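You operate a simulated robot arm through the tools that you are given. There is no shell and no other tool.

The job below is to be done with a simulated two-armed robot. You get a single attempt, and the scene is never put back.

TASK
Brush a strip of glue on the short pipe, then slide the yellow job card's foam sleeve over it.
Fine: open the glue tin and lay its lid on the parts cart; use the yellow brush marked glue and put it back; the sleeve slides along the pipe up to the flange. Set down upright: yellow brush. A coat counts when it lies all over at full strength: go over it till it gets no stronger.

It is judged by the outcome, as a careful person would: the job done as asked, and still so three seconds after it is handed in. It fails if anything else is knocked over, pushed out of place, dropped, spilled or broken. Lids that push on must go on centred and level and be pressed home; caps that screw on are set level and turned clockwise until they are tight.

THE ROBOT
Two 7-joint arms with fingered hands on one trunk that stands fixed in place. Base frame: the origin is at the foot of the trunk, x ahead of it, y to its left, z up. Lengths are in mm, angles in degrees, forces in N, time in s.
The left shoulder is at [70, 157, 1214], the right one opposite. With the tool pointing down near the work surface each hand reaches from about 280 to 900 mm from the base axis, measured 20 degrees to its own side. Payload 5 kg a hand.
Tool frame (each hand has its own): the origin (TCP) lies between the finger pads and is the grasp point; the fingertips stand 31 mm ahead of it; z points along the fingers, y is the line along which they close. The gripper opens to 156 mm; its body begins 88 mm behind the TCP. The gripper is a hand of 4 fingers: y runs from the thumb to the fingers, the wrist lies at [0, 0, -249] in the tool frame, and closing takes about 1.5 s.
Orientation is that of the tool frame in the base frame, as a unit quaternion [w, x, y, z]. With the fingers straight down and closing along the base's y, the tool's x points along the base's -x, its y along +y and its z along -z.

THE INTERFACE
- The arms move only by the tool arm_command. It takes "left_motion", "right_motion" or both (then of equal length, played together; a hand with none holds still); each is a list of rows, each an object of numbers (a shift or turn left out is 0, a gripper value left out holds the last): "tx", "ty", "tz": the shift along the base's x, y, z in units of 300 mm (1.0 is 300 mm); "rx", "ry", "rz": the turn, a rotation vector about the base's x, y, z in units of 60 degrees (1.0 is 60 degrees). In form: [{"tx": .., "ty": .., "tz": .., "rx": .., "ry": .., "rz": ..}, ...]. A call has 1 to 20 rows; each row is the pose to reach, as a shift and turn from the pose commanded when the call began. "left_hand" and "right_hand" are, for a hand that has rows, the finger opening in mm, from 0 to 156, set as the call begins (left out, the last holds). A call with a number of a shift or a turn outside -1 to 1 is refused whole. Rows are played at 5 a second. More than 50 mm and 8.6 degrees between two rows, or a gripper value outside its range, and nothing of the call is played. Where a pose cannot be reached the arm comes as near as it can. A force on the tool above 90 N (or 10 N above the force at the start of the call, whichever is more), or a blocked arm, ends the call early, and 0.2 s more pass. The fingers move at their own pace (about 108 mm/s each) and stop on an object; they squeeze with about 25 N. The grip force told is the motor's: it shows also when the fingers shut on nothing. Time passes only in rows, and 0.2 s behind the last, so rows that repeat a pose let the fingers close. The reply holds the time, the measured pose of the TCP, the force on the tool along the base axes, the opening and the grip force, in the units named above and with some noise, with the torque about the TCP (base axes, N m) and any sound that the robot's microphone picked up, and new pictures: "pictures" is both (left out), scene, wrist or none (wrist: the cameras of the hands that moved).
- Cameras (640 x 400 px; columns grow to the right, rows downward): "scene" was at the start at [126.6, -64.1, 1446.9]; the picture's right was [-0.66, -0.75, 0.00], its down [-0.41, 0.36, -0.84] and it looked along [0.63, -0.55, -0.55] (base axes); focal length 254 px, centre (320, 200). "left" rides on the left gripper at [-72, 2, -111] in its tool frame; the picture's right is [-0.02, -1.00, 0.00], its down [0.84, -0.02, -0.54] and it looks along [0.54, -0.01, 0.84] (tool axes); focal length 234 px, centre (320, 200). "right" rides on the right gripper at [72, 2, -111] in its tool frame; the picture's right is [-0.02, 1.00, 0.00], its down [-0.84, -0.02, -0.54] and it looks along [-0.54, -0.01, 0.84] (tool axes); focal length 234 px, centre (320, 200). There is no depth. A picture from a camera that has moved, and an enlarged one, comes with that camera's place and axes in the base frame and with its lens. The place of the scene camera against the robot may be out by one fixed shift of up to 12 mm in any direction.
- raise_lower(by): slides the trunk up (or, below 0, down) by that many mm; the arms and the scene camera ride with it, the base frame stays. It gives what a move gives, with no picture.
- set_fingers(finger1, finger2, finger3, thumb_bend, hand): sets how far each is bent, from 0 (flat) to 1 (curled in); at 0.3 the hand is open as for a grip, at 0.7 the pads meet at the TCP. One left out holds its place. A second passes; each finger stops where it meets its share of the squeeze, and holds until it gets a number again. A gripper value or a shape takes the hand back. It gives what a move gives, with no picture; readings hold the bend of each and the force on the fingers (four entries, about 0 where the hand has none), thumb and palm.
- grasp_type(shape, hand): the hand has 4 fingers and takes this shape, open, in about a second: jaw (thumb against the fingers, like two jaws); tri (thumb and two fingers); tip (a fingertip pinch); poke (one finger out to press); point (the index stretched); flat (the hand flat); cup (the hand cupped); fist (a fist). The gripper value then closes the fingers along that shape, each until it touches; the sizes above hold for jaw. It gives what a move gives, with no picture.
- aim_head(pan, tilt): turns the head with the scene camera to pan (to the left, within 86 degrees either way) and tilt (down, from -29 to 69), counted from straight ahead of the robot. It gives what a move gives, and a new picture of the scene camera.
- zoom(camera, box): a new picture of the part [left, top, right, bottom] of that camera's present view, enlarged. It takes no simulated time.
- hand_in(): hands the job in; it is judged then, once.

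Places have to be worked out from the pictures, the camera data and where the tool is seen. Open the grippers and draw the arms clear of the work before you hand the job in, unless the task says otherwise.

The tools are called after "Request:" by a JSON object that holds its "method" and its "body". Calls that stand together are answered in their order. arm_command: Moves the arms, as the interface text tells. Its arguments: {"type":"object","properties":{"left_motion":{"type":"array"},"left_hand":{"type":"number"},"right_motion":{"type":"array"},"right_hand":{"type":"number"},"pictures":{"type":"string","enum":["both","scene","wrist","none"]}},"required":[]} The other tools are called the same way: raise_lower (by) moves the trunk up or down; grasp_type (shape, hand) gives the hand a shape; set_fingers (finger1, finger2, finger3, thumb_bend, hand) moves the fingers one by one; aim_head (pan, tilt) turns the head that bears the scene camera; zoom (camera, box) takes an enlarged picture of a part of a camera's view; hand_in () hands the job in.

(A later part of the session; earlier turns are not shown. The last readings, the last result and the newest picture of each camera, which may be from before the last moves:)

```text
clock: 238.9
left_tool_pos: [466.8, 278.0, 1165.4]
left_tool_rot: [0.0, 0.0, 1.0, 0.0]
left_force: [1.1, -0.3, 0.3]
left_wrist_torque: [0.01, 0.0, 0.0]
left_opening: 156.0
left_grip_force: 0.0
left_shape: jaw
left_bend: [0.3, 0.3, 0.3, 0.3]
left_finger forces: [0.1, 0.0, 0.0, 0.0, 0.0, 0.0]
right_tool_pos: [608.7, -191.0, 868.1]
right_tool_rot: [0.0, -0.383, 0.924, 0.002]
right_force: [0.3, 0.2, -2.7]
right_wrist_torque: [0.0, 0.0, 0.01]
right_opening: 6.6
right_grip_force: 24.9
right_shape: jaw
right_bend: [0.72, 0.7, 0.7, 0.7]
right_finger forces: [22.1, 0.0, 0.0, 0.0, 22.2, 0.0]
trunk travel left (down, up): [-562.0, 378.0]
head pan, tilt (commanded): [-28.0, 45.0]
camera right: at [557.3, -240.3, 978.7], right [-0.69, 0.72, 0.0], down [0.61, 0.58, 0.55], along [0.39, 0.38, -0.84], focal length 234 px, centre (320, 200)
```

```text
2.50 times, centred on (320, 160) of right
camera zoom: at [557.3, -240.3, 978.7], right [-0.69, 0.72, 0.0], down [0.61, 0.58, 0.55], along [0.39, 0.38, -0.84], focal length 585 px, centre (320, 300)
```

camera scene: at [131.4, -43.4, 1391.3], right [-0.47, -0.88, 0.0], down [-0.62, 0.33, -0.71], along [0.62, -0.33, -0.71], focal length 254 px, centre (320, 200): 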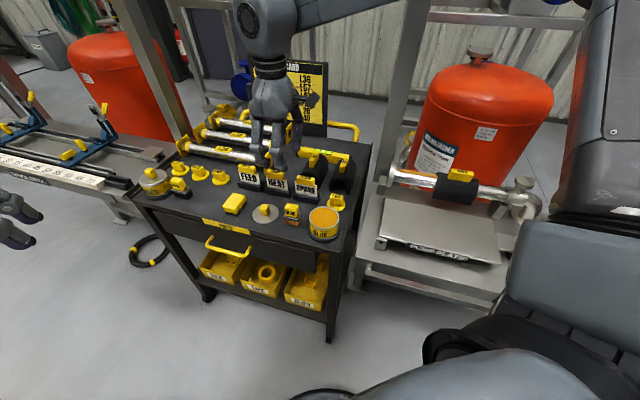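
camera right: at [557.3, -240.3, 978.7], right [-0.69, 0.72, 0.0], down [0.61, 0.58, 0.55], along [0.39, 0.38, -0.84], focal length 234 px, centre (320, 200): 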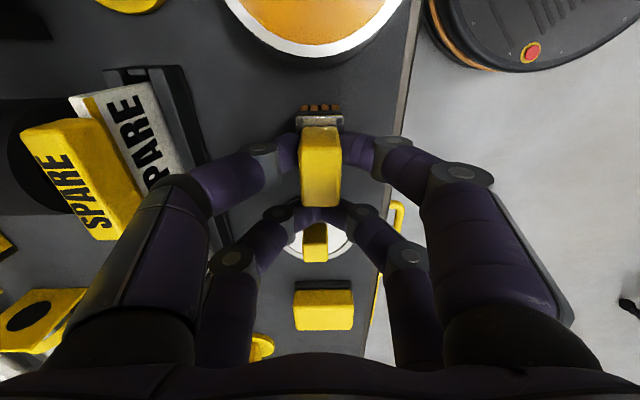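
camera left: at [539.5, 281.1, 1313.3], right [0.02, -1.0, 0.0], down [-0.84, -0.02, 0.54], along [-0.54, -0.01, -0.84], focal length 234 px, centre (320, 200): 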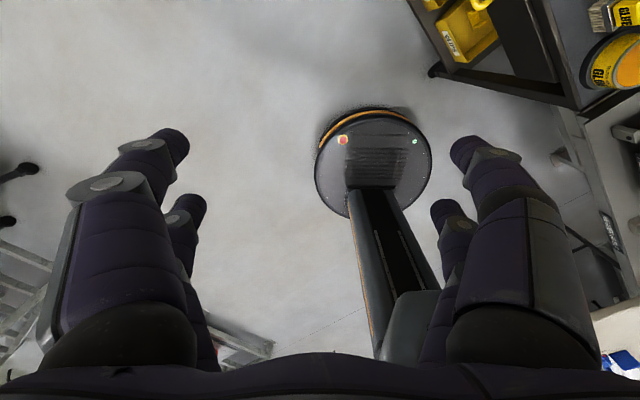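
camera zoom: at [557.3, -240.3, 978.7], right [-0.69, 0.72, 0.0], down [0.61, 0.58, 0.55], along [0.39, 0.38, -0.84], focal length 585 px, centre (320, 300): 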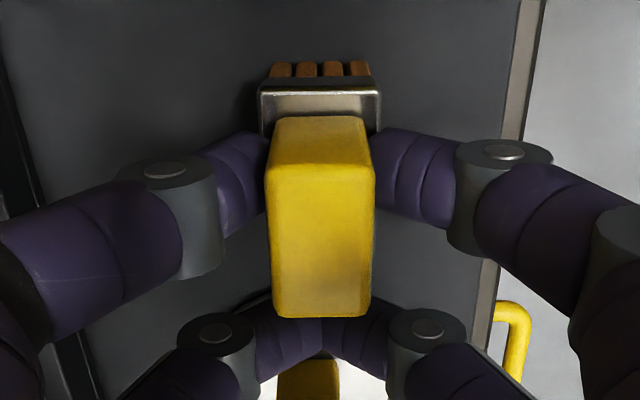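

A good straight grip on the brush. I'll lift it, refresh the glue gently, then go to the pipe.

Request:
{"method": "arm_command", "body": {"right_motion": [{"tz": 0.03}, {"tz": 0.08}, {"tz": 0.14}, {"tz": 0.2}, {"tz": 0.27}, {"tz": 0.34}, {"tz": 0.38}, {"tx": -0.05, "ty": -0.05, "tz": 0.38}, {"tx": -0.1, "ty": -0.1, "tz": 0.38}, {"tx": -0.15, "ty": -0.15, "tz": 0.38}, {"tx": -0.19, "ty": -0.19, "tz": 0.38}, {"tx": -0.22, "ty": -0.22, "tz": 0.38}, {"tx": -0.22, "ty": -0.22, "tz": 0.38}], "pictures": "wrist"}}

Request:
{"method": "zoom", "body": {"camera": "right", "box": [220, 40, 420, 200]}}

Request:
{"method": "zoom", "body": {"camera": "scene", "box": [260, 130, 380, 250]}}

```text
clock: 241.7
left_tool_pos: [467.4, 278.2, 1165.2]
left_tool_rot: [0.0, 0.0, 1.0, 0.001]
left_force: [-0.7, 0.0, -0.3]
left_wrist_torque: [0.02, 0.02, 0.0]
left_opening: 155.6
left_grip_force: 0.1
left_shape: jaw
left_bend: [0.3, 0.3, 0.3, 0.3]
left_finger forces: [0.1, 0.0, 0.0, 0.0, 0.1, 0.0]
right_tool_pos: [543.4, -254.3, 980.9]
right_tool_rot: [0.001, -0.383, 0.924, 0.002]
right_force: [0.2, -0.2, -0.3]
right_wrist_torque: [-0.02, 0.0, 0.01]
right_opening: 6.4
right_grip_force: 24.6
right_shape: jaw
right_bend: [0.72, 0.7, 0.7, 0.7]
right_finger forces: [22.2, 0.0, 0.0, 0.0, 22.2, 0.0]
trunk travel left (down, up): [-562.0, 378.0]
head pan, tilt (commanded): [-28.0, 45.0]
camera right: at [492.5, -305.4, 1091.7], right [-0.69, 0.72, 0.0], down [0.61, 0.58, 0.55], along [0.39, 0.38, -0.84], focal length 234 px, centre (320, 200)
```

right: 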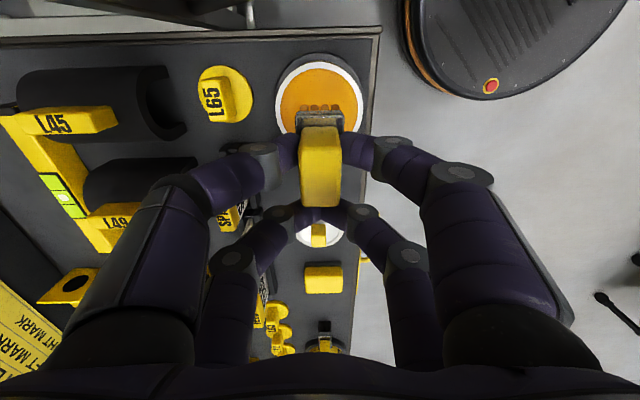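

```text
2.50 times, centred on (320, 120) of right
camera zoom: at [492.5, -305.4, 1091.7], right [-0.69, 0.72, 0.0], down [0.61, 0.58, 0.55], along [0.39, 0.38, -0.84], focal length 585 px, centre (320, 400)
```

zoom: 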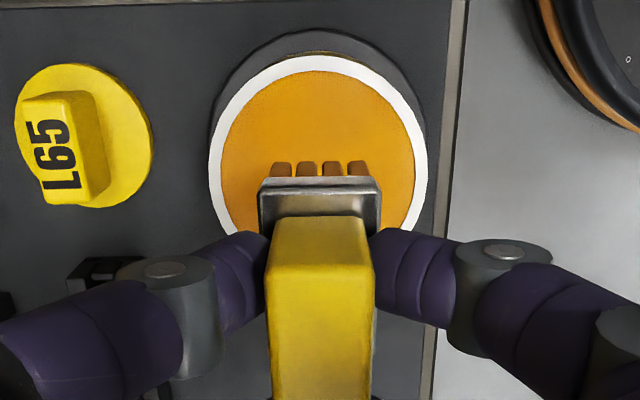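

```text
3.33 times, centred on (320, 190) of scene
camera zoom: at [131.8, -43.2, 1391.2], right [-0.47, -0.88, 0.0], down [-0.62, 0.33, -0.71], along [0.62, -0.33, -0.71], focal length 848 px, centre (320, 233)
```

zoom: 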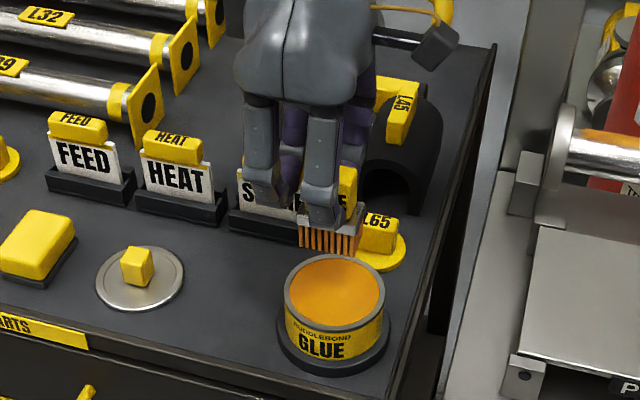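

Centred over the tin. I'll lower to just above the glue, then touch gently.

Request:
{"method": "arm_command", "body": {"right_motion": [{"tx": -0.007, "ty": -0.007, "tz": -0.04}, {"tx": -0.007, "ty": -0.007, "tz": -0.08}, {"tx": -0.007, "ty": -0.007, "tz": -0.12}, {"tx": -0.007, "ty": -0.007, "tz": -0.15}, {"tx": -0.007, "ty": -0.007, "tz": -0.165}, {"tx": -0.007, "ty": -0.007, "tz": -0.165}], "pictures": "none"}}

Request:
{"method": "arm_command", "body": {"right_motion": [{"tz": -0.005}, {"tz": -0.01}, {"tz": -0.01}], "pictures": "none"}}

```text
clock: 243.1
left_tool_pos: [466.9, 277.2, 1165.4]
left_tool_rot: [0.0, -0.001, 1.0, -0.001]
left_force: [0.5, -0.7, -0.7]
left_wrist_torque: [-0.01, 0.0, 0.0]
left_opening: 155.9
left_grip_force: 0.3
left_shape: jaw
left_bend: [0.3, 0.3, 0.3, 0.3]
left_finger forces: [0.1, 0.0, 0.1, 0.0, 0.0, 0.0]
right_tool_pos: [542.6, -258.0, 930.6]
right_tool_rot: [0.001, -0.383, 0.924, 0.002]
right_force: [-0.5, 0.4, 0.2]
right_wrist_torque: [0.0, -0.02, -0.01]
right_opening: 6.5
right_grip_force: 24.6
right_shape: jaw
right_bend: [0.72, 0.7, 0.7, 0.7]
right_finger forces: [22.2, 0.0, 0.0, 0.0, 22.3, 0.1]
trunk travel left (down, up): [-562.0, 378.0]
head pan, tilt (commanded): [-28.0, 45.0]
```

```text
clock: 243.9
left_tool_pos: [467.2, 277.9, 1166.1]
left_tool_rot: [-0.001, 0.0, 1.0, 0.0]
left_force: [-0.5, 0.3, 0.6]
left_wrist_torque: [0.02, 0.02, 0.03]
left_opening: 155.8
left_grip_force: 0.0
left_shape: jaw
left_bend: [0.3, 0.3, 0.3, 0.3]
left_finger forces: [0.1, 0.1, 0.1, 0.1, 0.0, 0.0]
right_tool_pos: [542.2, -258.7, 928.2]
right_tool_rot: [0.0, -0.383, 0.924, 0.002]
right_force: [-0.1, 0.8, -0.4]
right_wrist_torque: [-0.01, -0.01, 0.03]
right_opening: 6.2
right_grip_force: 24.9
right_shape: jaw
right_bend: [0.72, 0.7, 0.7, 0.7]
right_finger forces: [22.2, 0.0, 0.1, 0.1, 22.2, 0.0]
trunk travel left (down, up): [-562.0, 378.0]
head pan, tilt (commanded): [-28.0, 45.0]
```

Request:
{"method": "arm_command", "body": {"right_motion": [{"tz": -0.005}, {"tz": -0.01}, {"tz": -0.01}], "pictures": "none"}}

Request:
{"method": "zoom", "body": {"camera": "scene", "box": [280, 150, 360, 250]}}

```text
clock: 244.7
left_tool_pos: [466.5, 277.1, 1165.3]
left_tool_rot: [0.0, 0.0, 1.0, 0.0]
left_force: [0.7, 0.1, -0.8]
left_wrist_torque: [0.02, 0.0, 0.03]
left_opening: 156.1
left_grip_force: 0.0
left_shape: jaw
left_bend: [0.3, 0.3, 0.3, 0.3]
left_finger forces: [0.0, 0.1, 0.0, 0.0, 0.1, 0.1]
right_tool_pos: [541.3, -259.4, 925.5]
right_tool_rot: [0.0, -0.383, 0.924, 0.002]
right_force: [0.7, 0.1, -0.3]
right_wrist_torque: [0.03, -0.01, 0.01]
right_opening: 6.6
right_grip_force: 25.2
right_shape: jaw
right_bend: [0.72, 0.7, 0.7, 0.7]
right_finger forces: [22.2, 0.1, 0.0, 0.0, 22.3, 0.0]
trunk travel left (down, up): [-562.0, 378.0]
head pan, tilt (commanded): [-28.0, 45.0]
```

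```text
4.00 times, centred on (320, 200) of scene
camera zoom: at [131.4, -43.5, 1391.3], right [-0.47, -0.88, 0.0], down [-0.62, 0.33, -0.71], along [0.62, -0.33, -0.71], focal length 1018 px, centre (320, 200)
```

zoom: 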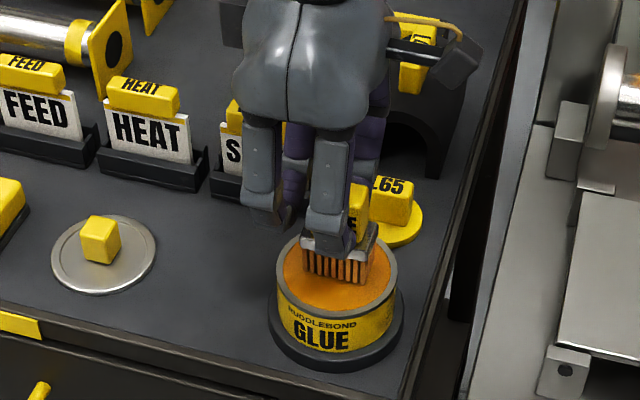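

Request:
{"method": "arm_command", "body": {"right_motion": [{"tz": -0.005}, {"tz": -0.01}, {"tz": -0.01}], "pictures": "none"}}

Request:
{"method": "arm_command", "body": {"right_motion": [{"tz": -0.005}, {"tz": -0.01}, {"tz": -0.01}], "pictures": "none"}}

```text
clock: 245.5
left_tool_pos: [465.9, 277.9, 1165.4]
left_tool_rot: [0.0, 0.0, 1.0, 0.0]
left_force: [-0.9, -0.3, -0.5]
left_wrist_torque: [-0.02, 0.0, 0.02]
left_opening: 155.8
left_grip_force: 0.0
left_shape: jaw
left_bend: [0.3, 0.3, 0.3, 0.3]
left_finger forces: [0.0, 0.1, 0.0, 0.1, 0.1, 0.1]
right_tool_pos: [541.4, -259.9, 923.7]
right_tool_rot: [0.0, -0.383, 0.924, 0.002]
right_force: [0.3, -0.4, -1.6]
right_wrist_torque: [0.01, 0.02, 0.0]
right_opening: 6.3
right_grip_force: 25.1
right_shape: jaw
right_bend: [0.72, 0.7, 0.7, 0.7]
right_finger forces: [22.2, 0.0, 0.1, 0.1, 22.2, 0.0]
trunk travel left (down, up): [-562.0, 378.0]
head pan, tilt (commanded): [-28.0, 45.0]
```

```text
clock: 246.3
left_tool_pos: [466.4, 279.2, 1165.5]
left_tool_rot: [-0.001, 0.0, 1.0, 0.0]
left_force: [-0.3, -0.7, 0.1]
left_wrist_torque: [0.01, -0.01, 0.02]
left_opening: 156.0
left_grip_force: 0.1
left_shape: jaw
left_bend: [0.3, 0.3, 0.3, 0.3]
left_finger forces: [0.0, 0.0, 0.0, 0.0, 0.0, 0.1]
right_tool_pos: [541.5, -258.7, 920.8]
right_tool_rot: [0.0, -0.383, 0.924, 0.001]
right_force: [0.6, -1.3, 7.1]
right_wrist_torque: [-0.15, 0.08, 0.02]
right_opening: 6.6
right_grip_force: 24.4
right_shape: jaw
right_bend: [0.72, 0.7, 0.7, 0.7]
right_finger forces: [23.9, 0.0, 0.1, 0.1, 25.0, 0.0]
trunk travel left (down, up): [-562.0, 378.0]
head pan, tilt (commanded): [-28.0, 45.0]
```

7 N on the glue, so the bristles are loaded. Now up and over to the flange end of the pipe, turning to -45°.

Request:
{"method": "arm_command", "body": {"right_motion": [{"tz": 0.04}, {"tz": 0.12}, {"tz": 0.22}, {"tz": 0.33}, {"tz": 0.43}, {"tz": 0.45, "ty": -0.07, "rz": -0.09}, {"tz": 0.45, "ty": -0.15, "tx": -0.03, "rz": -0.18}, {"tz": 0.45, "ty": -0.24, "tx": -0.06, "rz": -0.28}, {"tz": 0.45, "ty": -0.33, "tx": -0.09, "rz": -0.38}, {"tz": 0.45, "ty": -0.42, "tx": -0.1, "rz": -0.48}, {"tz": 0.45, "ty": -0.51, "tx": -0.11, "rz": -0.58}, {"tz": 0.45, "ty": -0.6, "tx": -0.12, "rz": -0.67}, {"tz": 0.45, "ty": -0.7, "tx": -0.12, "rz": -0.75}], "pictures": "none"}}

Request:
{"method": "arm_command", "body": {"right_motion": [{"ty": -0.04, "rz": -0.1}, {"ty": -0.08, "rz": -0.2}, {"ty": -0.12, "rz": -0.3}, {"ty": -0.16, "rz": -0.4}, {"ty": -0.2, "rz": -0.5}, {"ty": -0.24, "rz": -0.6}, {"ty": -0.28, "rz": -0.7}, {"ty": -0.3, "rz": -0.75}, {"ty": -0.3, "rz": -0.75}], "pictures": "wrist"}}

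Request:
{"method": "aim_head", "body": {"pan": -52, "tilt": 41}}

```text
clock: 249.1
left_tool_pos: [467.2, 276.3, 1165.7]
left_tool_rot: [0.0, 0.001, 1.0, 0.0]
left_force: [0.9, -0.9, 0.4]
left_wrist_torque: [-0.01, 0.0, -0.01]
left_opening: 156.0
left_grip_force: 0.0
left_shape: jaw
left_bend: [0.3, 0.3, 0.3, 0.3]
left_finger forces: [0.0, 0.1, 0.1, 0.1, 0.0, 0.0]
right_tool_pos: [506.9, -472.3, 1054.7]
right_tool_rot: [0.001, 0.001, 1.0, 0.002]
right_force: [0.4, -0.3, -1.0]
right_wrist_torque: [0.02, -0.04, 0.03]
right_opening: 6.6
right_grip_force: 25.3
right_shape: jaw
right_bend: [0.72, 0.7, 0.7, 0.7]
right_finger forces: [23.3, 0.0, 0.0, 0.0, 23.2, 0.0]
trunk travel left (down, up): [-562.0, 378.0]
head pan, tilt (commanded): [-28.0, 45.0]
```

```text
clock: 251.1
left_tool_pos: [467.1, 278.0, 1164.8]
left_tool_rot: [0.0, 0.0, 1.0, 0.0]
left_force: [0.5, 0.1, 0.8]
left_wrist_torque: [0.01, 0.0, 0.02]
left_opening: 155.9
left_grip_force: 0.0
left_shape: jaw
left_bend: [0.3, 0.3, 0.3, 0.3]
left_finger forces: [0.0, 0.0, 0.0, 0.0, 0.1, 0.0]
right_tool_pos: [504.9, -558.2, 1055.6]
right_tool_rot: [0.001, 0.383, 0.924, 0.001]
right_force: [0.2, 0.4, -1.1]
right_wrist_torque: [0.05, -0.03, -0.01]
right_opening: 6.5
right_grip_force: 25.1
right_shape: jaw
right_bend: [0.72, 0.7, 0.7, 0.7]
right_finger forces: [23.1, 0.0, 0.0, 0.0, 23.2, 0.0]
trunk travel left (down, up): [-562.0, 378.0]
head pan, tilt (commanded): [-28.0, 45.0]
camera right: at [457.3, -506.9, 1166.9], right [0.72, 0.69, 0.0], down [0.58, -0.61, 0.55], along [0.38, -0.39, -0.84], focal length 234 px, centre (320, 200)
```

right: 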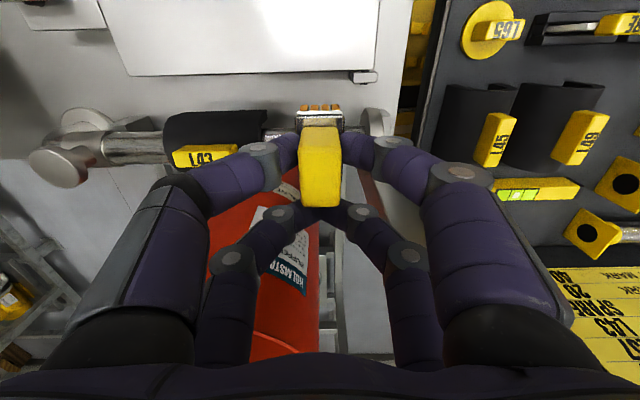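

```text
clock: 252.0
left_tool_pos: [467.1, 277.5, 1164.8]
left_tool_rot: [0.0, 0.001, 1.0, 0.0]
left_force: [0.1, -0.2, -0.2]
left_wrist_torque: [0.01, -0.02, 0.0]
left_opening: 155.5
left_grip_force: 0.0
left_shape: jaw
left_bend: [0.3, 0.3, 0.3, 0.3]
left_finger forces: [0.0, 0.0, 0.0, 0.1, 0.0, 0.1]
right_tool_pos: [506.1, -558.9, 1055.6]
right_tool_rot: [0.001, 0.383, 0.924, 0.0]
right_force: [0.7, 0.1, -2.0]
right_wrist_torque: [-0.03, 0.0, 0.0]
right_opening: 7.0
right_grip_force: 24.4
right_shape: jaw
right_bend: [0.72, 0.7, 0.7, 0.7]
right_finger forces: [23.1, 0.0, 0.0, 0.0, 23.2, 0.1]
trunk travel left (down, up): [-562.0, 378.0]
head pan, tilt (commanded): [-52.0, 41.0]
camera scene: at [111.5, -71.8, 1397.0], right [-0.79, -0.62, 0.0], down [-0.4, 0.52, -0.75], along [0.46, -0.59, -0.66], focal length 254 px, centre (320, 200)
```

scene: 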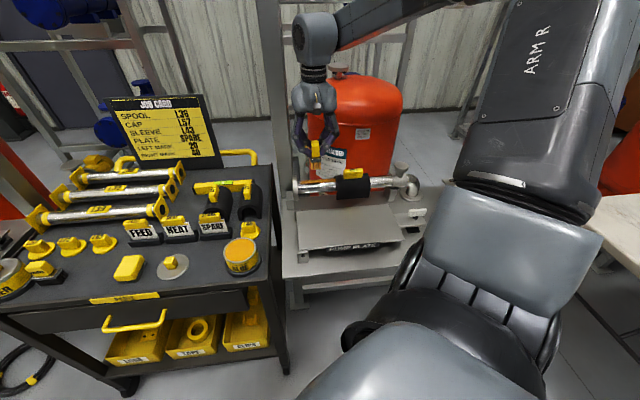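

The brush is above the pipe's flange end, with the sleeve parked well clear. I'll move over the axis and descend to just above contact at a position known to be safe, then check clearance to the post.

Request:
{"method": "arm_command", "body": {"right_motion": [{"tx": 0.05, "ty": -0.05}, {"tx": 0.1, "ty": -0.1}, {"tx": 0.1, "ty": -0.1, "tz": -0.07}, {"tx": 0.1, "ty": -0.1, "tz": -0.15}, {"tx": 0.1, "ty": -0.1, "tz": -0.22}, {"tx": 0.1, "ty": -0.1, "tz": -0.28}, {"tx": 0.1, "ty": -0.1, "tz": -0.3}, {"tx": 0.1, "ty": -0.1, "tz": -0.3}], "pictures": "wrist"}}

Request:
{"method": "zoom", "body": {"camera": "scene", "box": [260, 100, 400, 220]}}

Request:
{"method": "zoom", "body": {"camera": "right", "box": [220, 60, 480, 280]}}

```text
clock: 253.8
left_tool_pos: [466.7, 277.5, 1165.5]
left_tool_rot: [0.001, 0.001, 1.0, 0.0]
left_force: [0.0, -0.1, 0.0]
left_wrist_torque: [0.05, -0.02, 0.0]
left_opening: 155.6
left_grip_force: 0.1
left_shape: jaw
left_bend: [0.3, 0.3, 0.3, 0.3]
left_finger forces: [0.0, 0.0, 0.0, 0.0, 0.0, 0.0]
right_tool_pos: [533.1, -587.5, 965.5]
right_tool_rot: [0.002, 0.383, 0.924, 0.0]
right_force: [-0.4, -0.4, -0.1]
right_wrist_torque: [0.03, -0.02, 0.01]
right_opening: 6.9
right_grip_force: 25.1
right_shape: jaw
right_bend: [0.72, 0.7, 0.7, 0.7]
right_finger forces: [23.2, 0.0, 0.1, 0.0, 23.2, 0.0]
trunk travel left (down, up): [-562.0, 378.0]
head pan, tilt (commanded): [-52.0, 41.0]
camera right: at [484.9, -535.3, 1076.9], right [0.72, 0.69, 0.0], down [0.58, -0.61, 0.55], along [0.38, -0.39, -0.84], focal length 234 px, centre (320, 200)
```

right: 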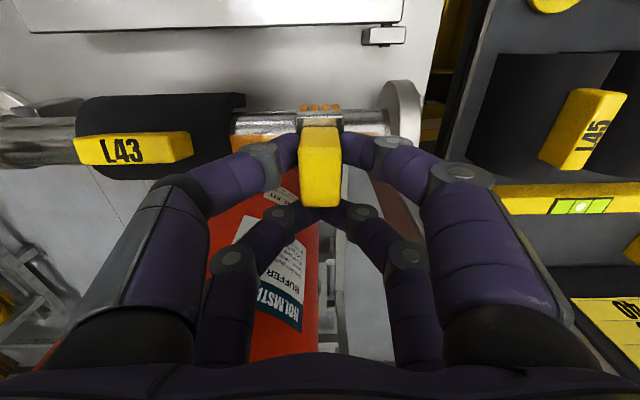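

```text
3.33 times, centred on (330, 160) of scene
camera zoom: at [111.3, -71.8, 1397.1], right [-0.79, -0.62, 0.0], down [-0.4, 0.52, -0.75], along [0.46, -0.59, -0.66], focal length 848 px, centre (287, 333)
```

zoom: 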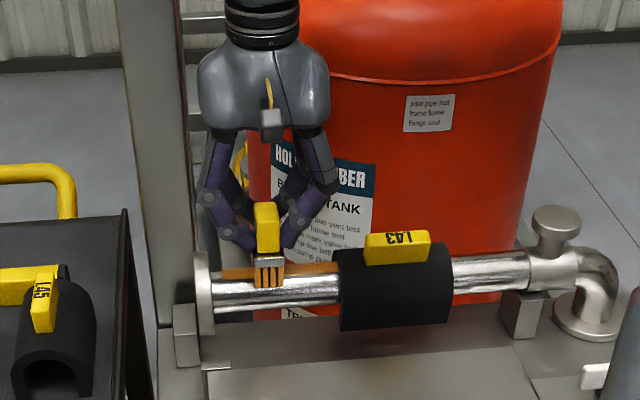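

```text
1.82 times, centred on (350, 170) of right
camera zoom: at [484.9, -535.3, 1076.9], right [0.72, 0.69, 0.0], down [0.58, -0.61, 0.55], along [0.38, -0.39, -0.84], focal length 426 px, centre (266, 254)
```

zoom: 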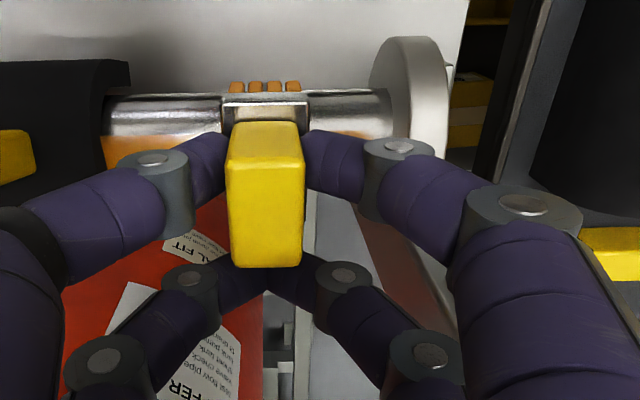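

Clear of the sleeve, and the post is no closer than before. I touch down lightly and then stroke toward the flange in short steps, watching for side force.

Request:
{"method": "arm_command", "body": {"right_motion": [{"tx": 0.007, "ty": -0.007, "tz": -0.007}, {"tx": 0.007, "ty": -0.007, "tz": -0.015}, {"tx": 0.007, "ty": -0.007, "tz": -0.015}], "pictures": "none"}}

Request:
{"method": "arm_command", "body": {"right_motion": [{"tz": -0.005}, {"tz": -0.01}, {"tz": -0.01}], "pictures": "none"}}

```text
clock: 254.6
left_tool_pos: [467.4, 277.9, 1164.8]
left_tool_rot: [0.0, 0.0, 1.0, 0.0]
left_force: [-0.6, -0.1, 0.0]
left_wrist_torque: [0.01, 0.01, -0.05]
left_opening: 156.1
left_grip_force: 0.1
left_shape: jaw
left_bend: [0.3, 0.3, 0.3, 0.3]
left_finger forces: [0.1, 0.1, 0.1, 0.0, 0.0, 0.1]
right_tool_pos: [537.0, -590.6, 962.5]
right_tool_rot: [0.002, 0.383, 0.924, 0.001]
right_force: [-1.1, 1.2, 7.0]
right_wrist_torque: [0.08, 0.13, -0.01]
right_opening: 6.7
right_grip_force: 24.8
right_shape: jaw
right_bend: [0.72, 0.7, 0.7, 0.7]
right_finger forces: [24.5, 0.1, 0.0, 0.1, 24.7, 0.1]
trunk travel left (down, up): [-562.0, 378.0]
head pan, tilt (commanded): [-52.0, 41.0]
```

```text
clock: 255.4
left_tool_pos: [464.1, 279.4, 1164.9]
left_tool_rot: [0.0, 0.0, 1.0, 0.0]
left_force: [-0.1, -0.4, -0.3]
left_wrist_torque: [0.0, 0.06, -0.04]
left_opening: 155.9
left_grip_force: 0.1
left_shape: jaw
left_bend: [0.3, 0.3, 0.3, 0.3]
left_finger forces: [0.1, 0.0, 0.0, 0.1, 0.1, 0.1]
right_tool_pos: [536.7, -588.4, 961.2]
right_tool_rot: [0.004, 0.383, 0.924, 0.001]
right_force: [-3.3, 2.2, 22.6]
right_wrist_torque: [0.36, 0.31, 0.03]
right_opening: 6.9
right_grip_force: 24.7
right_shape: jaw
right_bend: [0.72, 0.7, 0.7, 0.71]
right_finger forces: [30.1, 0.1, 0.1, 0.1, 29.9, 0.0]
trunk travel left (down, up): [-562.0, 378.0]
head pan, tilt (commanded): [-52.0, 41.0]
```

Slightly heavy; I ease off 1.5 mm and stroke toward the flange.

Request:
{"method": "arm_command", "body": {"right_motion": [{"tz": 0.005}, {"tx": 0.0118, "ty": 0.0118, "tz": 0.006}, {"tx": 0.0236, "ty": 0.0236, "tz": 0.006}, {"tx": 0.0354, "ty": 0.0354, "tz": 0.006}, {"tx": 0.0471, "ty": 0.0471, "tz": 0.006}, {"tx": 0.0589, "ty": 0.0589, "tz": 0.006}, {"tx": 0.0589, "ty": 0.0589, "tz": 0.006}], "pictures": "wrist"}}

Request:
{"method": "zoom", "body": {"camera": "right", "box": [220, 60, 480, 280]}}

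Request:
{"method": "zoom", "body": {"camera": "scene", "box": [270, 130, 360, 210]}}

```text
clock: 257.0
left_tool_pos: [465.1, 279.3, 1165.4]
left_tool_rot: [0.0, -0.001, 1.0, -0.001]
left_force: [-0.9, 0.2, -0.3]
left_wrist_torque: [0.0, -0.01, -0.02]
left_opening: 155.9
left_grip_force: 0.0
left_shape: jaw
left_bend: [0.3, 0.3, 0.3, 0.3]
left_finger forces: [0.0, 0.0, 0.1, 0.0, 0.1, 0.0]
right_tool_pos: [553.7, -571.4, 959.1]
right_tool_rot: [0.001, 0.382, 0.924, 0.001]
right_force: [-2.3, 0.3, 14.6]
right_wrist_torque: [0.18, 0.12, 0.01]
right_opening: 7.7
right_grip_force: 25.0
right_shape: jaw
right_bend: [0.73, 0.7, 0.7, 0.71]
right_finger forces: [27.4, 0.0, 0.0, 0.1, 27.3, 0.9]
trunk travel left (down, up): [-562.0, 378.0]
head pan, tilt (commanded): [-52.0, 41.0]
camera right: at [504.7, -519.1, 1071.7], right [0.72, 0.69, 0.0], down [0.58, -0.61, 0.55], along [0.38, -0.39, -0.84], focal length 234 px, centre (320, 200)
```

right: 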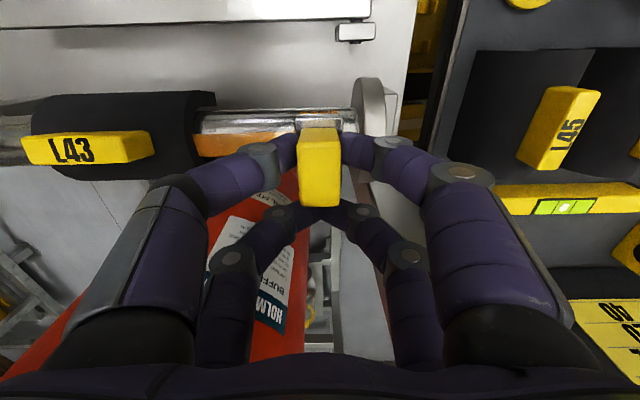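

```text
1.82 times, centred on (350, 170) of right
camera zoom: at [504.7, -519.1, 1071.7], right [0.72, 0.69, 0.0], down [0.58, -0.61, 0.55], along [0.38, -0.39, -0.84], focal length 426 px, centre (266, 254)
```

zoom: 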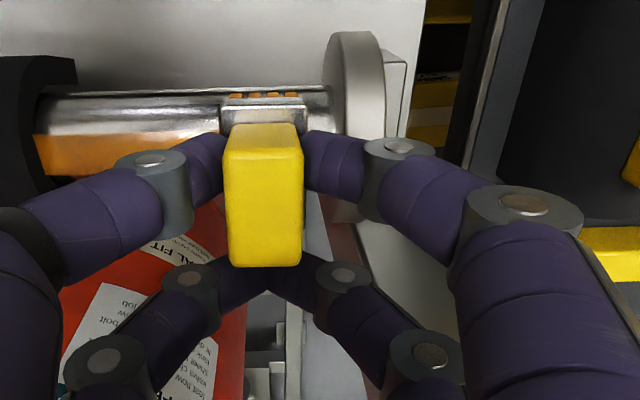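

```text
5.00 times, centred on (315, 170) of scene
camera zoom: at [109.5, -70.4, 1397.3], right [-0.79, -0.62, 0.0], down [-0.4, 0.52, -0.76], along [0.47, -0.6, -0.65], focal length 1272 px, centre (345, 350)
```

zoom: 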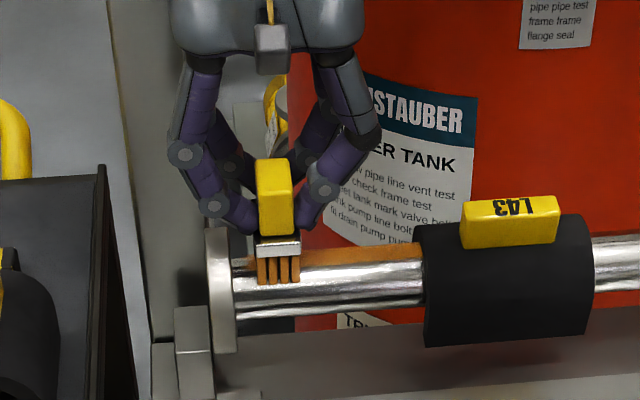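

There's still about 12–15 mm to the flange. I continue in small steps.

Request:
{"method": "arm_command", "body": {"right_motion": [{"tx": 0.006, "ty": 0.006}, {"tx": 0.012, "ty": 0.012}, {"tx": 0.0165, "ty": 0.0165}, {"tx": 0.0165, "ty": 0.0165}], "pictures": "none"}}

Request:
{"method": "arm_command", "body": {"right_motion": [{"tx": 0.003, "ty": 0.003}, {"tx": 0.006, "ty": 0.006}, {"tx": 0.008, "ty": 0.008}, {"tx": 0.008, "ty": 0.008}], "pictures": "wrist"}}

Request:
{"method": "zoom", "body": {"camera": "right", "box": [240, 80, 400, 200]}}

Request:
{"method": "zoom", "body": {"camera": "scene", "box": [280, 150, 340, 200]}}

```text
clock: 258.0
left_tool_pos: [464.7, 277.9, 1166.6]
left_tool_rot: [0.002, 0.0, 1.0, 0.0]
left_force: [0.9, -0.2, 0.1]
left_wrist_torque: [0.0, -0.01, 0.0]
left_opening: 155.9
left_grip_force: 0.0
left_shape: jaw
left_bend: [0.3, 0.3, 0.3, 0.3]
left_finger forces: [0.1, 0.0, 0.0, 0.1, 0.0, 0.1]
right_tool_pos: [558.2, -566.7, 960.5]
right_tool_rot: [0.001, 0.382, 0.924, 0.001]
right_force: [-10.5, -0.1, 9.6]
right_wrist_torque: [0.01, -0.86, 0.09]
right_opening: 7.7
right_grip_force: 25.0
right_shape: jaw
right_bend: [0.73, 0.7, 0.7, 0.71]
right_finger forces: [25.6, 0.0, 0.0, 0.0, 26.6, 7.4]
trunk travel left (down, up): [-562.0, 378.0]
head pan, tilt (commanded): [-52.0, 41.0]
```

```text
clock: 259.0
left_tool_pos: [464.9, 279.3, 1166.1]
left_tool_rot: [0.001, 0.0, 1.0, -0.001]
left_force: [-0.4, -0.4, 0.4]
left_wrist_torque: [0.0, -0.02, 0.04]
left_opening: 155.7
left_grip_force: 0.1
left_shape: jaw
left_bend: [0.3, 0.3, 0.3, 0.3]
left_finger forces: [0.0, 0.0, 0.1, 0.0, 0.0, 0.1]
right_tool_pos: [560.0, -564.1, 960.6]
right_tool_rot: [0.003, 0.383, 0.924, 0.002]
right_force: [-13.0, 1.8, 9.4]
right_wrist_torque: [-0.13, -1.15, 0.14]
right_opening: 7.7
right_grip_force: 24.7
right_shape: jaw
right_bend: [0.73, 0.7, 0.7, 0.71]
right_finger forces: [25.8, 0.1, 0.1, 0.0, 26.8, 9.6]
trunk travel left (down, up): [-562.0, 378.0]
head pan, tilt (commanded): [-52.0, 41.0]
camera right: at [511.0, -513.1, 1071.5], right [0.72, 0.69, 0.0], down [0.58, -0.61, 0.55], along [0.38, -0.39, -0.84], focal length 234 px, centre (320, 200)
```

right: 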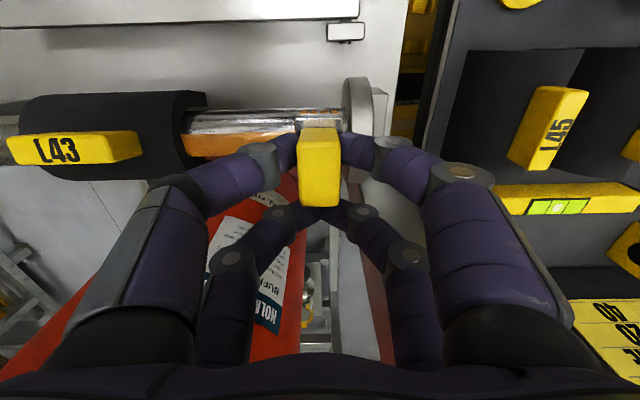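

```text
3.33 times, centred on (320, 140) of right
camera zoom: at [511.0, -513.1, 1071.5], right [0.72, 0.69, 0.0], down [0.58, -0.61, 0.55], along [0.38, -0.39, -0.84], focal length 781 px, centre (320, 400)
```

zoom: 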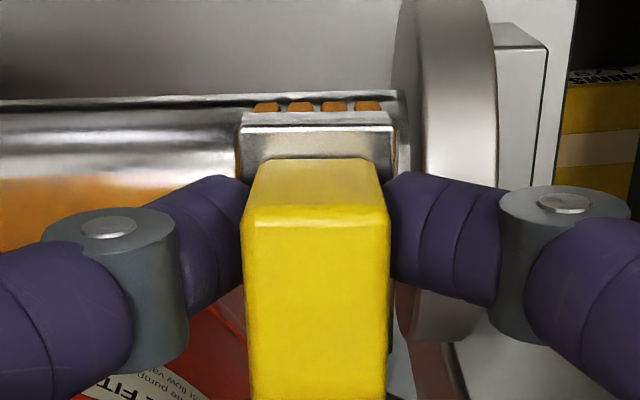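

```text
8.00 times, centred on (310, 175) of scene
camera zoom: at [108.3, -70.6, 1397.4], right [-0.79, -0.62, 0.0], down [-0.4, 0.52, -0.76], along [0.47, -0.6, -0.65], focal length 2036 px, centre (400, 400)
```

zoom: 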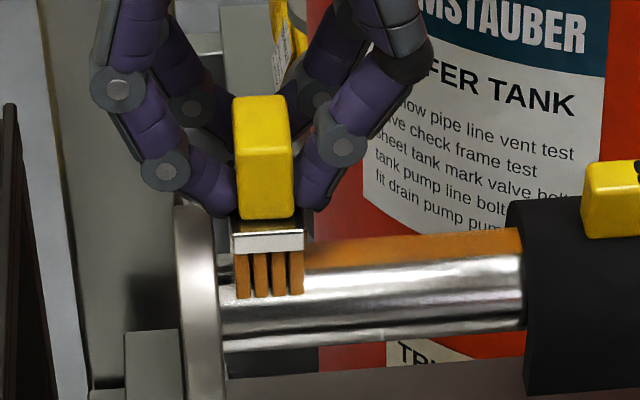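

The palm now touches the post (10 N), so this is as far as an upright hand goes; the bristles are about 7 mm from the flange, beyond the old strip end. I'll make a few strokes here, then back off and see whether the strip has grown.

Request:
{"method": "arm_command", "body": {"right_motion": [{"tx": -0.015, "ty": -0.015}, {"tx": -0.035, "ty": -0.035}, {"tx": -0.06, "ty": -0.06}, {"tx": -0.035, "ty": -0.035}, {"tx": -0.015, "ty": -0.015}, {"tx": -0.005, "ty": -0.005}, {"tx": -0.025, "ty": -0.025}, {"tx": -0.05, "ty": -0.05}, {"tx": -0.025, "ty": -0.025}, {"tx": -0.005, "ty": -0.005}, {"tx": -0.025, "ty": -0.025}, {"tx": -0.05, "ty": -0.05}, {"tx": -0.025, "ty": -0.025}, {"tx": -0.005, "ty": -0.005}, {"tx": -0.03, "ty": -0.03}, {"tx": -0.06, "ty": -0.06, "tz": 0.03}, {"tx": -0.08, "ty": -0.08, "tz": 0.1}, {"tx": -0.1, "ty": -0.1, "tz": 0.18}, {"tx": -0.13, "ty": -0.13, "tz": 0.25}, {"tx": -0.16, "ty": -0.16, "tz": 0.25}], "pictures": "wrist"}}

Request:
{"method": "zoom", "body": {"camera": "scene", "box": [285, 165, 345, 200]}}

Request:
{"method": "zoom", "body": {"camera": "right", "box": [330, 60, 490, 180]}}

```text
clock: 263.2
left_tool_pos: [466.6, 275.9, 1165.4]
left_tool_rot: [0.0, 0.0, 1.0, 0.0]
left_force: [0.5, 0.3, -1.1]
left_wrist_torque: [0.0, 0.02, -0.02]
left_opening: 155.9
left_grip_force: 0.1
left_shape: jaw
left_bend: [0.3, 0.3, 0.3, 0.3]
left_finger forces: [0.0, 0.0, 0.1, 0.1, 0.1, 0.0]
right_tool_pos: [514.1, -612.8, 1034.8]
right_tool_rot: [0.001, 0.382, 0.924, 0.001]
right_force: [1.0, -0.6, 0.1]
right_wrist_torque: [-0.03, 0.02, 0.0]
right_opening: 7.8
right_grip_force: 25.2
right_shape: jaw
right_bend: [0.73, 0.7, 0.7, 0.71]
right_finger forces: [24.2, 0.1, 0.1, 0.0, 24.3, 0.0]
trunk travel left (down, up): [-562.0, 378.0]
head pan, tilt (commanded): [-52.0, 41.0]
camera right: at [464.9, -561.3, 1146.1], right [0.72, 0.69, 0.0], down [0.58, -0.61, 0.55], along [0.38, -0.39, -0.84], focal length 234 px, centre (320, 200)
```

right: 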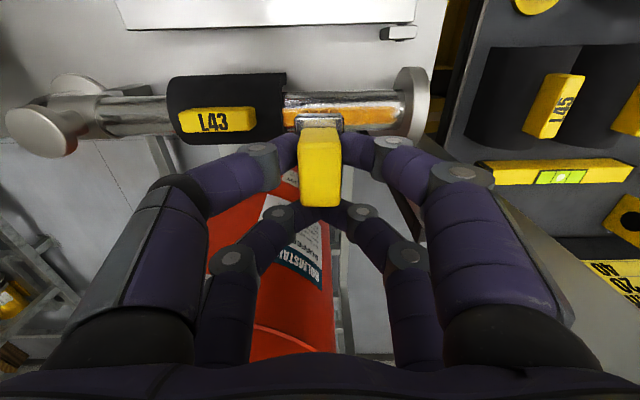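

```text
10.67 times, centred on (315, 182) of scene
camera zoom: at [111.3, -72.1, 1397.1], right [-0.79, -0.62, 0.0], down [-0.4, 0.52, -0.75], along [0.46, -0.59, -0.66], focal length 2714 px, centre (373, 387)
```

zoom: 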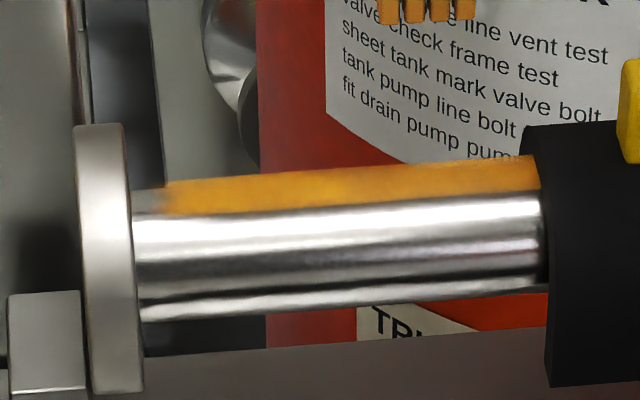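

```text
3.33 times, centred on (410, 120) of right
camera zoom: at [464.9, -561.3, 1146.1], right [0.72, 0.69, 0.0], down [0.58, -0.61, 0.55], along [0.38, -0.39, -0.84], focal length 781 px, centre (20, 467)
```

zoom: 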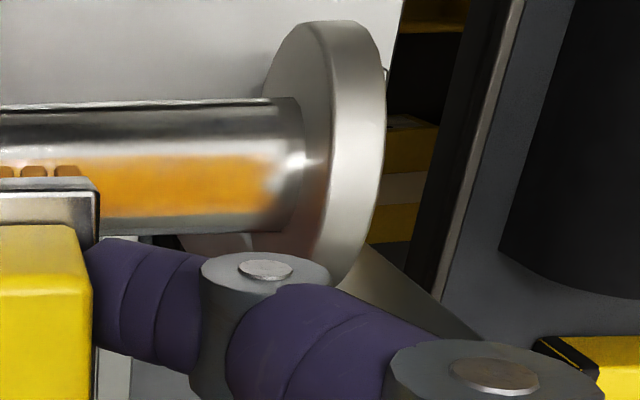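

The strip end is unchanged at about 10 mm from the flange, though the bristles went nearer than that. So that is the strip's true edge and the coat is complete. I'll return the brush to its place.

Request:
{"method": "arm_command", "body": {"right_motion": [{"tx": -0.04, "ty": 0.06, "tz": 0.05}, {"tx": -0.07, "ty": 0.13, "tz": 0.07, "rz": 0.08}, {"tx": -0.09, "ty": 0.21, "tz": 0.07, "rz": 0.18}, {"tx": -0.1, "ty": 0.29, "tz": 0.07, "rz": 0.28}, {"tx": -0.11, "ty": 0.37, "tz": 0.07, "rz": 0.38}, {"tx": -0.11, "ty": 0.45, "tz": 0.07, "rz": 0.48}, {"tx": -0.11, "ty": 0.53, "tz": 0.07, "rz": 0.58}, {"tx": -0.11, "ty": 0.6, "tz": 0.07, "rz": 0.67}, {"tx": -0.11, "ty": 0.62, "tz": 0.07, "rz": 0.75}], "pictures": "none"}}

Request:
{"method": "arm_command", "body": {"right_motion": [{"tx": 0.05, "ty": 0.08, "rz": 0.09}, {"tx": 0.1, "ty": 0.17, "rz": 0.18}, {"tx": 0.15, "ty": 0.26, "rz": 0.27}, {"tx": 0.2, "ty": 0.36, "rz": 0.36}, {"tx": 0.25, "ty": 0.46, "rz": 0.45}, {"tx": 0.31, "ty": 0.57, "rz": 0.55}, {"tx": 0.36, "ty": 0.68, "rz": 0.65}, {"tx": 0.42, "ty": 0.785, "rz": 0.75}, {"tx": 0.42, "ty": 0.785, "rz": 0.75}], "pictures": "wrist"}}

Request:
{"method": "aim_head", "body": {"pan": -28, "tilt": 45}}

Request:
{"method": "zoom", "body": {"camera": "right", "box": [250, 80, 400, 230]}}

```text
clock: 265.2
left_tool_pos: [466.7, 276.4, 1165.4]
left_tool_rot: [-0.001, 0.0, 1.0, -0.001]
left_force: [0.2, -0.9, -1.5]
left_wrist_torque: [0.0, 0.0, 0.01]
left_opening: 155.8
left_grip_force: 0.2
left_shape: jaw
left_bend: [0.3, 0.3, 0.3, 0.3]
left_finger forces: [0.0, 0.0, 0.0, 0.0, 0.0, 0.0]
right_tool_pos: [483.0, -427.3, 1055.6]
right_tool_rot: [0.0, -0.001, 1.0, 0.0]
right_force: [0.5, -0.1, -0.5]
right_wrist_torque: [0.0, -0.03, 0.0]
right_opening: 7.4
right_grip_force: 25.4
right_shape: jaw
right_bend: [0.73, 0.7, 0.7, 0.71]
right_finger forces: [24.2, 0.1, 0.1, 0.1, 24.2, 0.1]
trunk travel left (down, up): [-562.0, 378.0]
head pan, tilt (commanded): [-52.0, 41.0]
```

```text
clock: 267.2
left_tool_pos: [465.2, 276.8, 1166.1]
left_tool_rot: [0.0, 0.001, 1.0, -0.001]
left_force: [0.2, -0.6, 0.5]
left_wrist_torque: [-0.02, -0.04, 0.06]
left_opening: 155.9
left_grip_force: 0.1
left_shape: jaw
left_bend: [0.3, 0.3, 0.3, 0.3]
left_finger forces: [0.0, 0.0, 0.1, 0.0, 0.1, 0.1]
right_tool_pos: [604.5, -195.0, 1056.0]
right_tool_rot: [0.0, -0.382, 0.924, 0.002]
right_force: [0.2, 0.4, -1.0]
right_wrist_torque: [0.04, -0.03, 0.01]
right_opening: 7.4
right_grip_force: 24.6
right_shape: jaw
right_bend: [0.73, 0.7, 0.7, 0.71]
right_finger forces: [23.9, 0.1, 0.1, 0.0, 23.9, 0.0]
trunk travel left (down, up): [-562.0, 378.0]
head pan, tilt (commanded): [-52.0, 41.0]
camera right: at [553.8, -245.2, 1167.4], right [-0.69, 0.72, 0.0], down [0.61, 0.58, 0.55], along [0.39, 0.38, -0.84], focal length 234 px, centre (320, 200)
```

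right: 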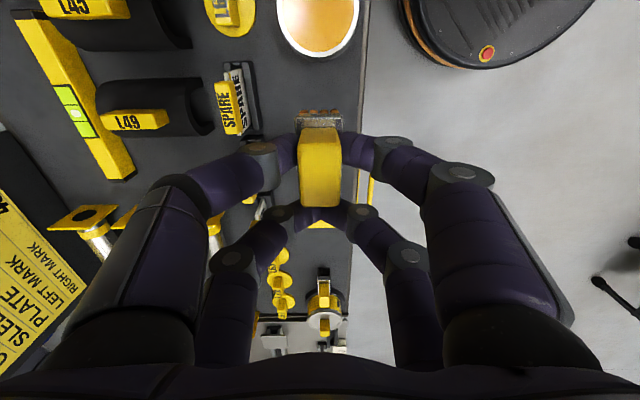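

```text
clock: 268.1
left_tool_pos: [466.9, 278.1, 1165.3]
left_tool_rot: [0.0, 0.0, 1.0, -0.001]
left_force: [0.5, -0.4, 0.3]
left_wrist_torque: [0.02, -0.01, 0.04]
left_opening: 155.9
left_grip_force: 0.0
left_shape: jaw
left_bend: [0.3, 0.3, 0.3, 0.3]
left_finger forces: [0.0, 0.0, 0.0, 0.1, 0.0, 0.0]
right_tool_pos: [605.4, -194.4, 1056.5]
right_tool_rot: [0.001, -0.383, 0.924, 0.002]
right_force: [0.1, 0.3, -1.1]
right_wrist_torque: [-0.02, -0.01, -0.01]
right_opening: 7.8
right_grip_force: 24.5
right_shape: jaw
right_bend: [0.73, 0.7, 0.7, 0.71]
right_finger forces: [23.9, 0.0, 0.1, 0.1, 23.8, 0.1]
trunk travel left (down, up): [-562.0, 378.0]
head pan, tilt (commanded): [-28.0, 45.0]
camera scene: at [131.6, -43.4, 1391.3], right [-0.47, -0.88, 0.0], down [-0.62, 0.33, -0.71], along [0.62, -0.33, -0.71], focal length 254 px, centre (320, 200)
```

scene: 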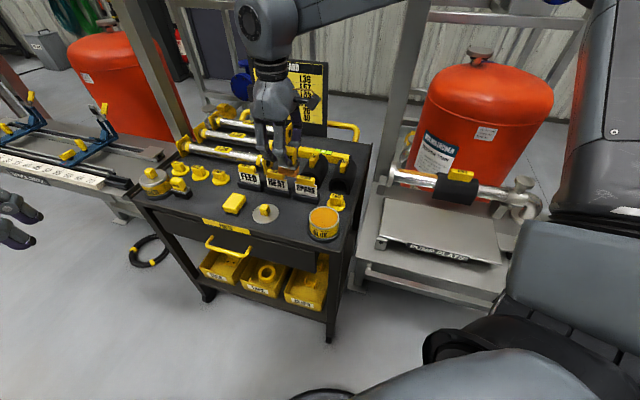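

```text
2.67 times, centred on (325, 155) of right
camera zoom: at [554.6, -245.0, 1166.9], right [-0.69, 0.72, 0.0], down [0.61, 0.58, 0.55], along [0.39, 0.38, -0.84], focal length 624 px, centre (307, 320)
```

zoom: 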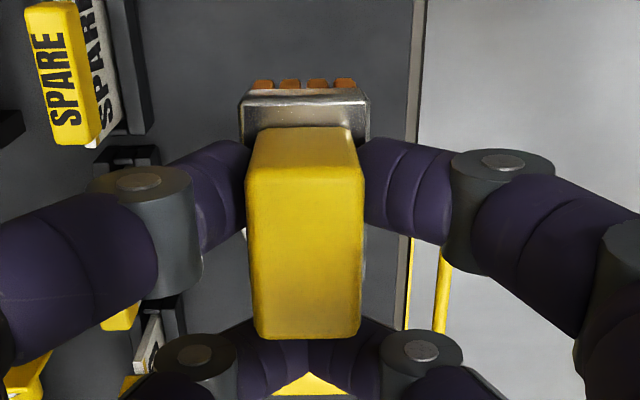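

The brush is upright in the grip this time. I'll lower it over its spot, then feel for the surface.

Request:
{"method": "arm_command", "body": {"right_motion": [{"tx": 0.015, "ty": 0.012, "tz": -0.08}, {"tx": 0.015, "ty": 0.012, "tz": -0.17}, {"tx": 0.015, "ty": 0.012, "tz": -0.26}, {"tx": 0.015, "ty": 0.012, "tz": -0.35}, {"tx": 0.015, "ty": 0.012, "tz": -0.44}, {"tx": 0.015, "ty": 0.012, "tz": -0.52}, {"tx": 0.015, "ty": 0.012, "tz": -0.585}, {"tx": 0.015, "ty": 0.012, "tz": -0.585}], "pictures": "none"}}

Request:
{"method": "zoom", "body": {"camera": "scene", "box": [250, 160, 350, 240]}}

Request:
{"method": "arm_command", "body": {"right_motion": [{"tz": -0.01}, {"tz": -0.02}, {"tz": -0.02}], "pictures": "none"}}

```text
clock: 269.9
left_tool_pos: [466.4, 278.4, 1165.0]
left_tool_rot: [0.0, 0.0, 1.0, 0.0]
left_force: [0.0, 0.1, -0.1]
left_wrist_torque: [0.0, -0.03, 0.01]
left_opening: 155.7
left_grip_force: 0.0
left_shape: jaw
left_bend: [0.3, 0.3, 0.3, 0.3]
left_finger forces: [0.0, 0.0, 0.0, 0.1, 0.1, 0.0]
right_tool_pos: [612.5, -188.2, 880.2]
right_tool_rot: [0.0, -0.384, 0.924, 0.001]
right_force: [0.8, 0.1, -0.3]
right_wrist_torque: [0.03, -0.02, -0.01]
right_opening: 7.7
right_grip_force: 25.4
right_shape: jaw
right_bend: [0.73, 0.7, 0.7, 0.71]
right_finger forces: [23.8, 0.1, 0.1, 0.0, 23.8, 0.1]
trunk travel left (down, up): [-562.0, 378.0]
head pan, tilt (commanded): [-28.0, 45.0]
```

```text
5.00 times, centred on (300, 200) of scene
camera zoom: at [131.0, -43.3, 1391.3], right [-0.47, -0.88, 0.0], down [-0.62, 0.33, -0.71], along [0.62, -0.33, -0.71], focal length 1272 px, centre (420, 200)
```

zoom: 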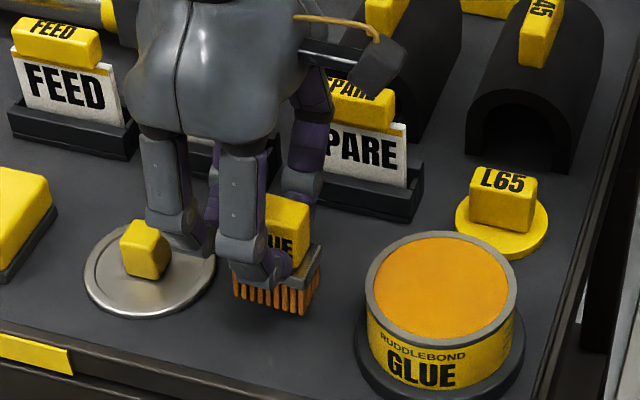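

```text
clock: 270.7
left_tool_pos: [466.9, 276.5, 1166.3]
left_tool_rot: [-0.001, -0.001, 1.0, -0.001]
left_force: [0.2, 0.5, 0.1]
left_wrist_torque: [-0.01, 0.02, -0.02]
left_opening: 155.9
left_grip_force: 0.1
left_shape: jaw
left_bend: [0.3, 0.3, 0.3, 0.3]
left_finger forces: [0.0, 0.0, 0.0, 0.1, 0.0, 0.1]
right_tool_pos: [612.0, -189.9, 873.6]
right_tool_rot: [0.0, -0.383, 0.924, 0.001]
right_force: [0.9, 0.2, -0.6]
right_wrist_torque: [-0.05, -0.02, 0.0]
right_opening: 7.9
right_grip_force: 25.5
right_shape: jaw
right_bend: [0.73, 0.7, 0.7, 0.71]
right_finger forces: [23.8, 0.1, 0.0, 0.0, 23.8, 0.0]
trunk travel left (down, up): [-562.0, 378.0]
head pan, tilt (commanded): [-28.0, 45.0]
```

Request:
{"method": "arm_command", "body": {"right_motion": [{"tz": -0.007}, {"tz": -0.014}, {"tz": -0.014}], "pictures": "none"}}

Request:
{"method": "arm_command", "body": {"right_motion": [{"tz": -0.005}, {"tz": -0.01}, {"tz": -0.01}], "pictures": "none"}}

Request:
{"method": "zoom", "body": {"camera": "scene", "box": [260, 180, 340, 240]}}

```text
clock: 271.5
left_tool_pos: [466.5, 277.8, 1164.9]
left_tool_rot: [0.0, 0.0, 1.0, -0.001]
left_force: [-0.1, -0.3, 0.0]
left_wrist_torque: [0.0, -0.01, -0.02]
left_opening: 156.1
left_grip_force: 0.1
left_shape: jaw
left_bend: [0.3, 0.3, 0.3, 0.3]
left_finger forces: [0.0, 0.0, 0.1, 0.0, 0.0, 0.0]
right_tool_pos: [612.5, -189.4, 870.0]
right_tool_rot: [0.001, -0.382, 0.924, 0.001]
right_force: [0.1, -0.1, -0.6]
right_wrist_torque: [0.04, -0.02, -0.05]
right_opening: 7.6
right_grip_force: 24.6
right_shape: jaw
right_bend: [0.73, 0.7, 0.7, 0.71]
right_finger forces: [23.9, 0.0, 0.0, 0.1, 23.7, 0.1]
trunk travel left (down, up): [-562.0, 378.0]
head pan, tilt (commanded): [-28.0, 45.0]
```

```text
clock: 272.3
left_tool_pos: [466.1, 277.2, 1164.9]
left_tool_rot: [0.0, 0.0, 1.0, 0.001]
left_force: [1.4, -0.6, 0.5]
left_wrist_torque: [-0.04, 0.0, 0.0]
left_opening: 155.8
left_grip_force: 0.0
left_shape: jaw
left_bend: [0.3, 0.3, 0.3, 0.3]
left_finger forces: [0.0, 0.0, 0.0, 0.0, 0.1, 0.1]
right_tool_pos: [612.7, -189.1, 868.0]
right_tool_rot: [0.0, -0.383, 0.924, 0.002]
right_force: [0.4, 0.3, -0.6]
right_wrist_torque: [-0.02, -0.01, 0.0]
right_opening: 7.6
right_grip_force: 25.1
right_shape: jaw
right_bend: [0.73, 0.7, 0.7, 0.71]
right_finger forces: [23.8, 0.0, 0.0, 0.0, 23.9, 0.0]
trunk travel left (down, up): [-562.0, 378.0]
head pan, tilt (commanded): [-28.0, 45.0]
```

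```text
6.67 times, centred on (300, 210) of scene
camera zoom: at [131.4, -43.4, 1391.3], right [-0.47, -0.88, 0.0], down [-0.62, 0.33, -0.71], along [0.62, -0.33, -0.71], focal length 1696 px, centre (453, 133)
```

zoom: 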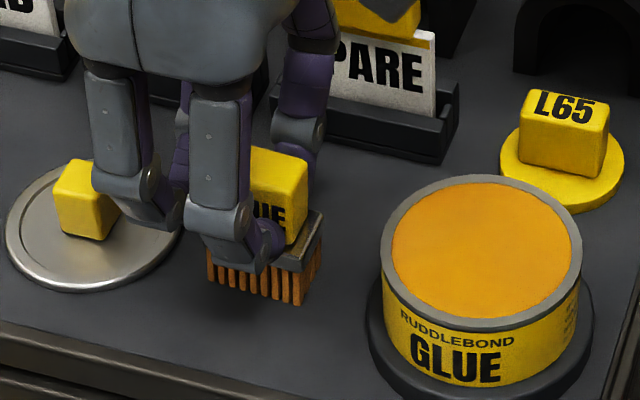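

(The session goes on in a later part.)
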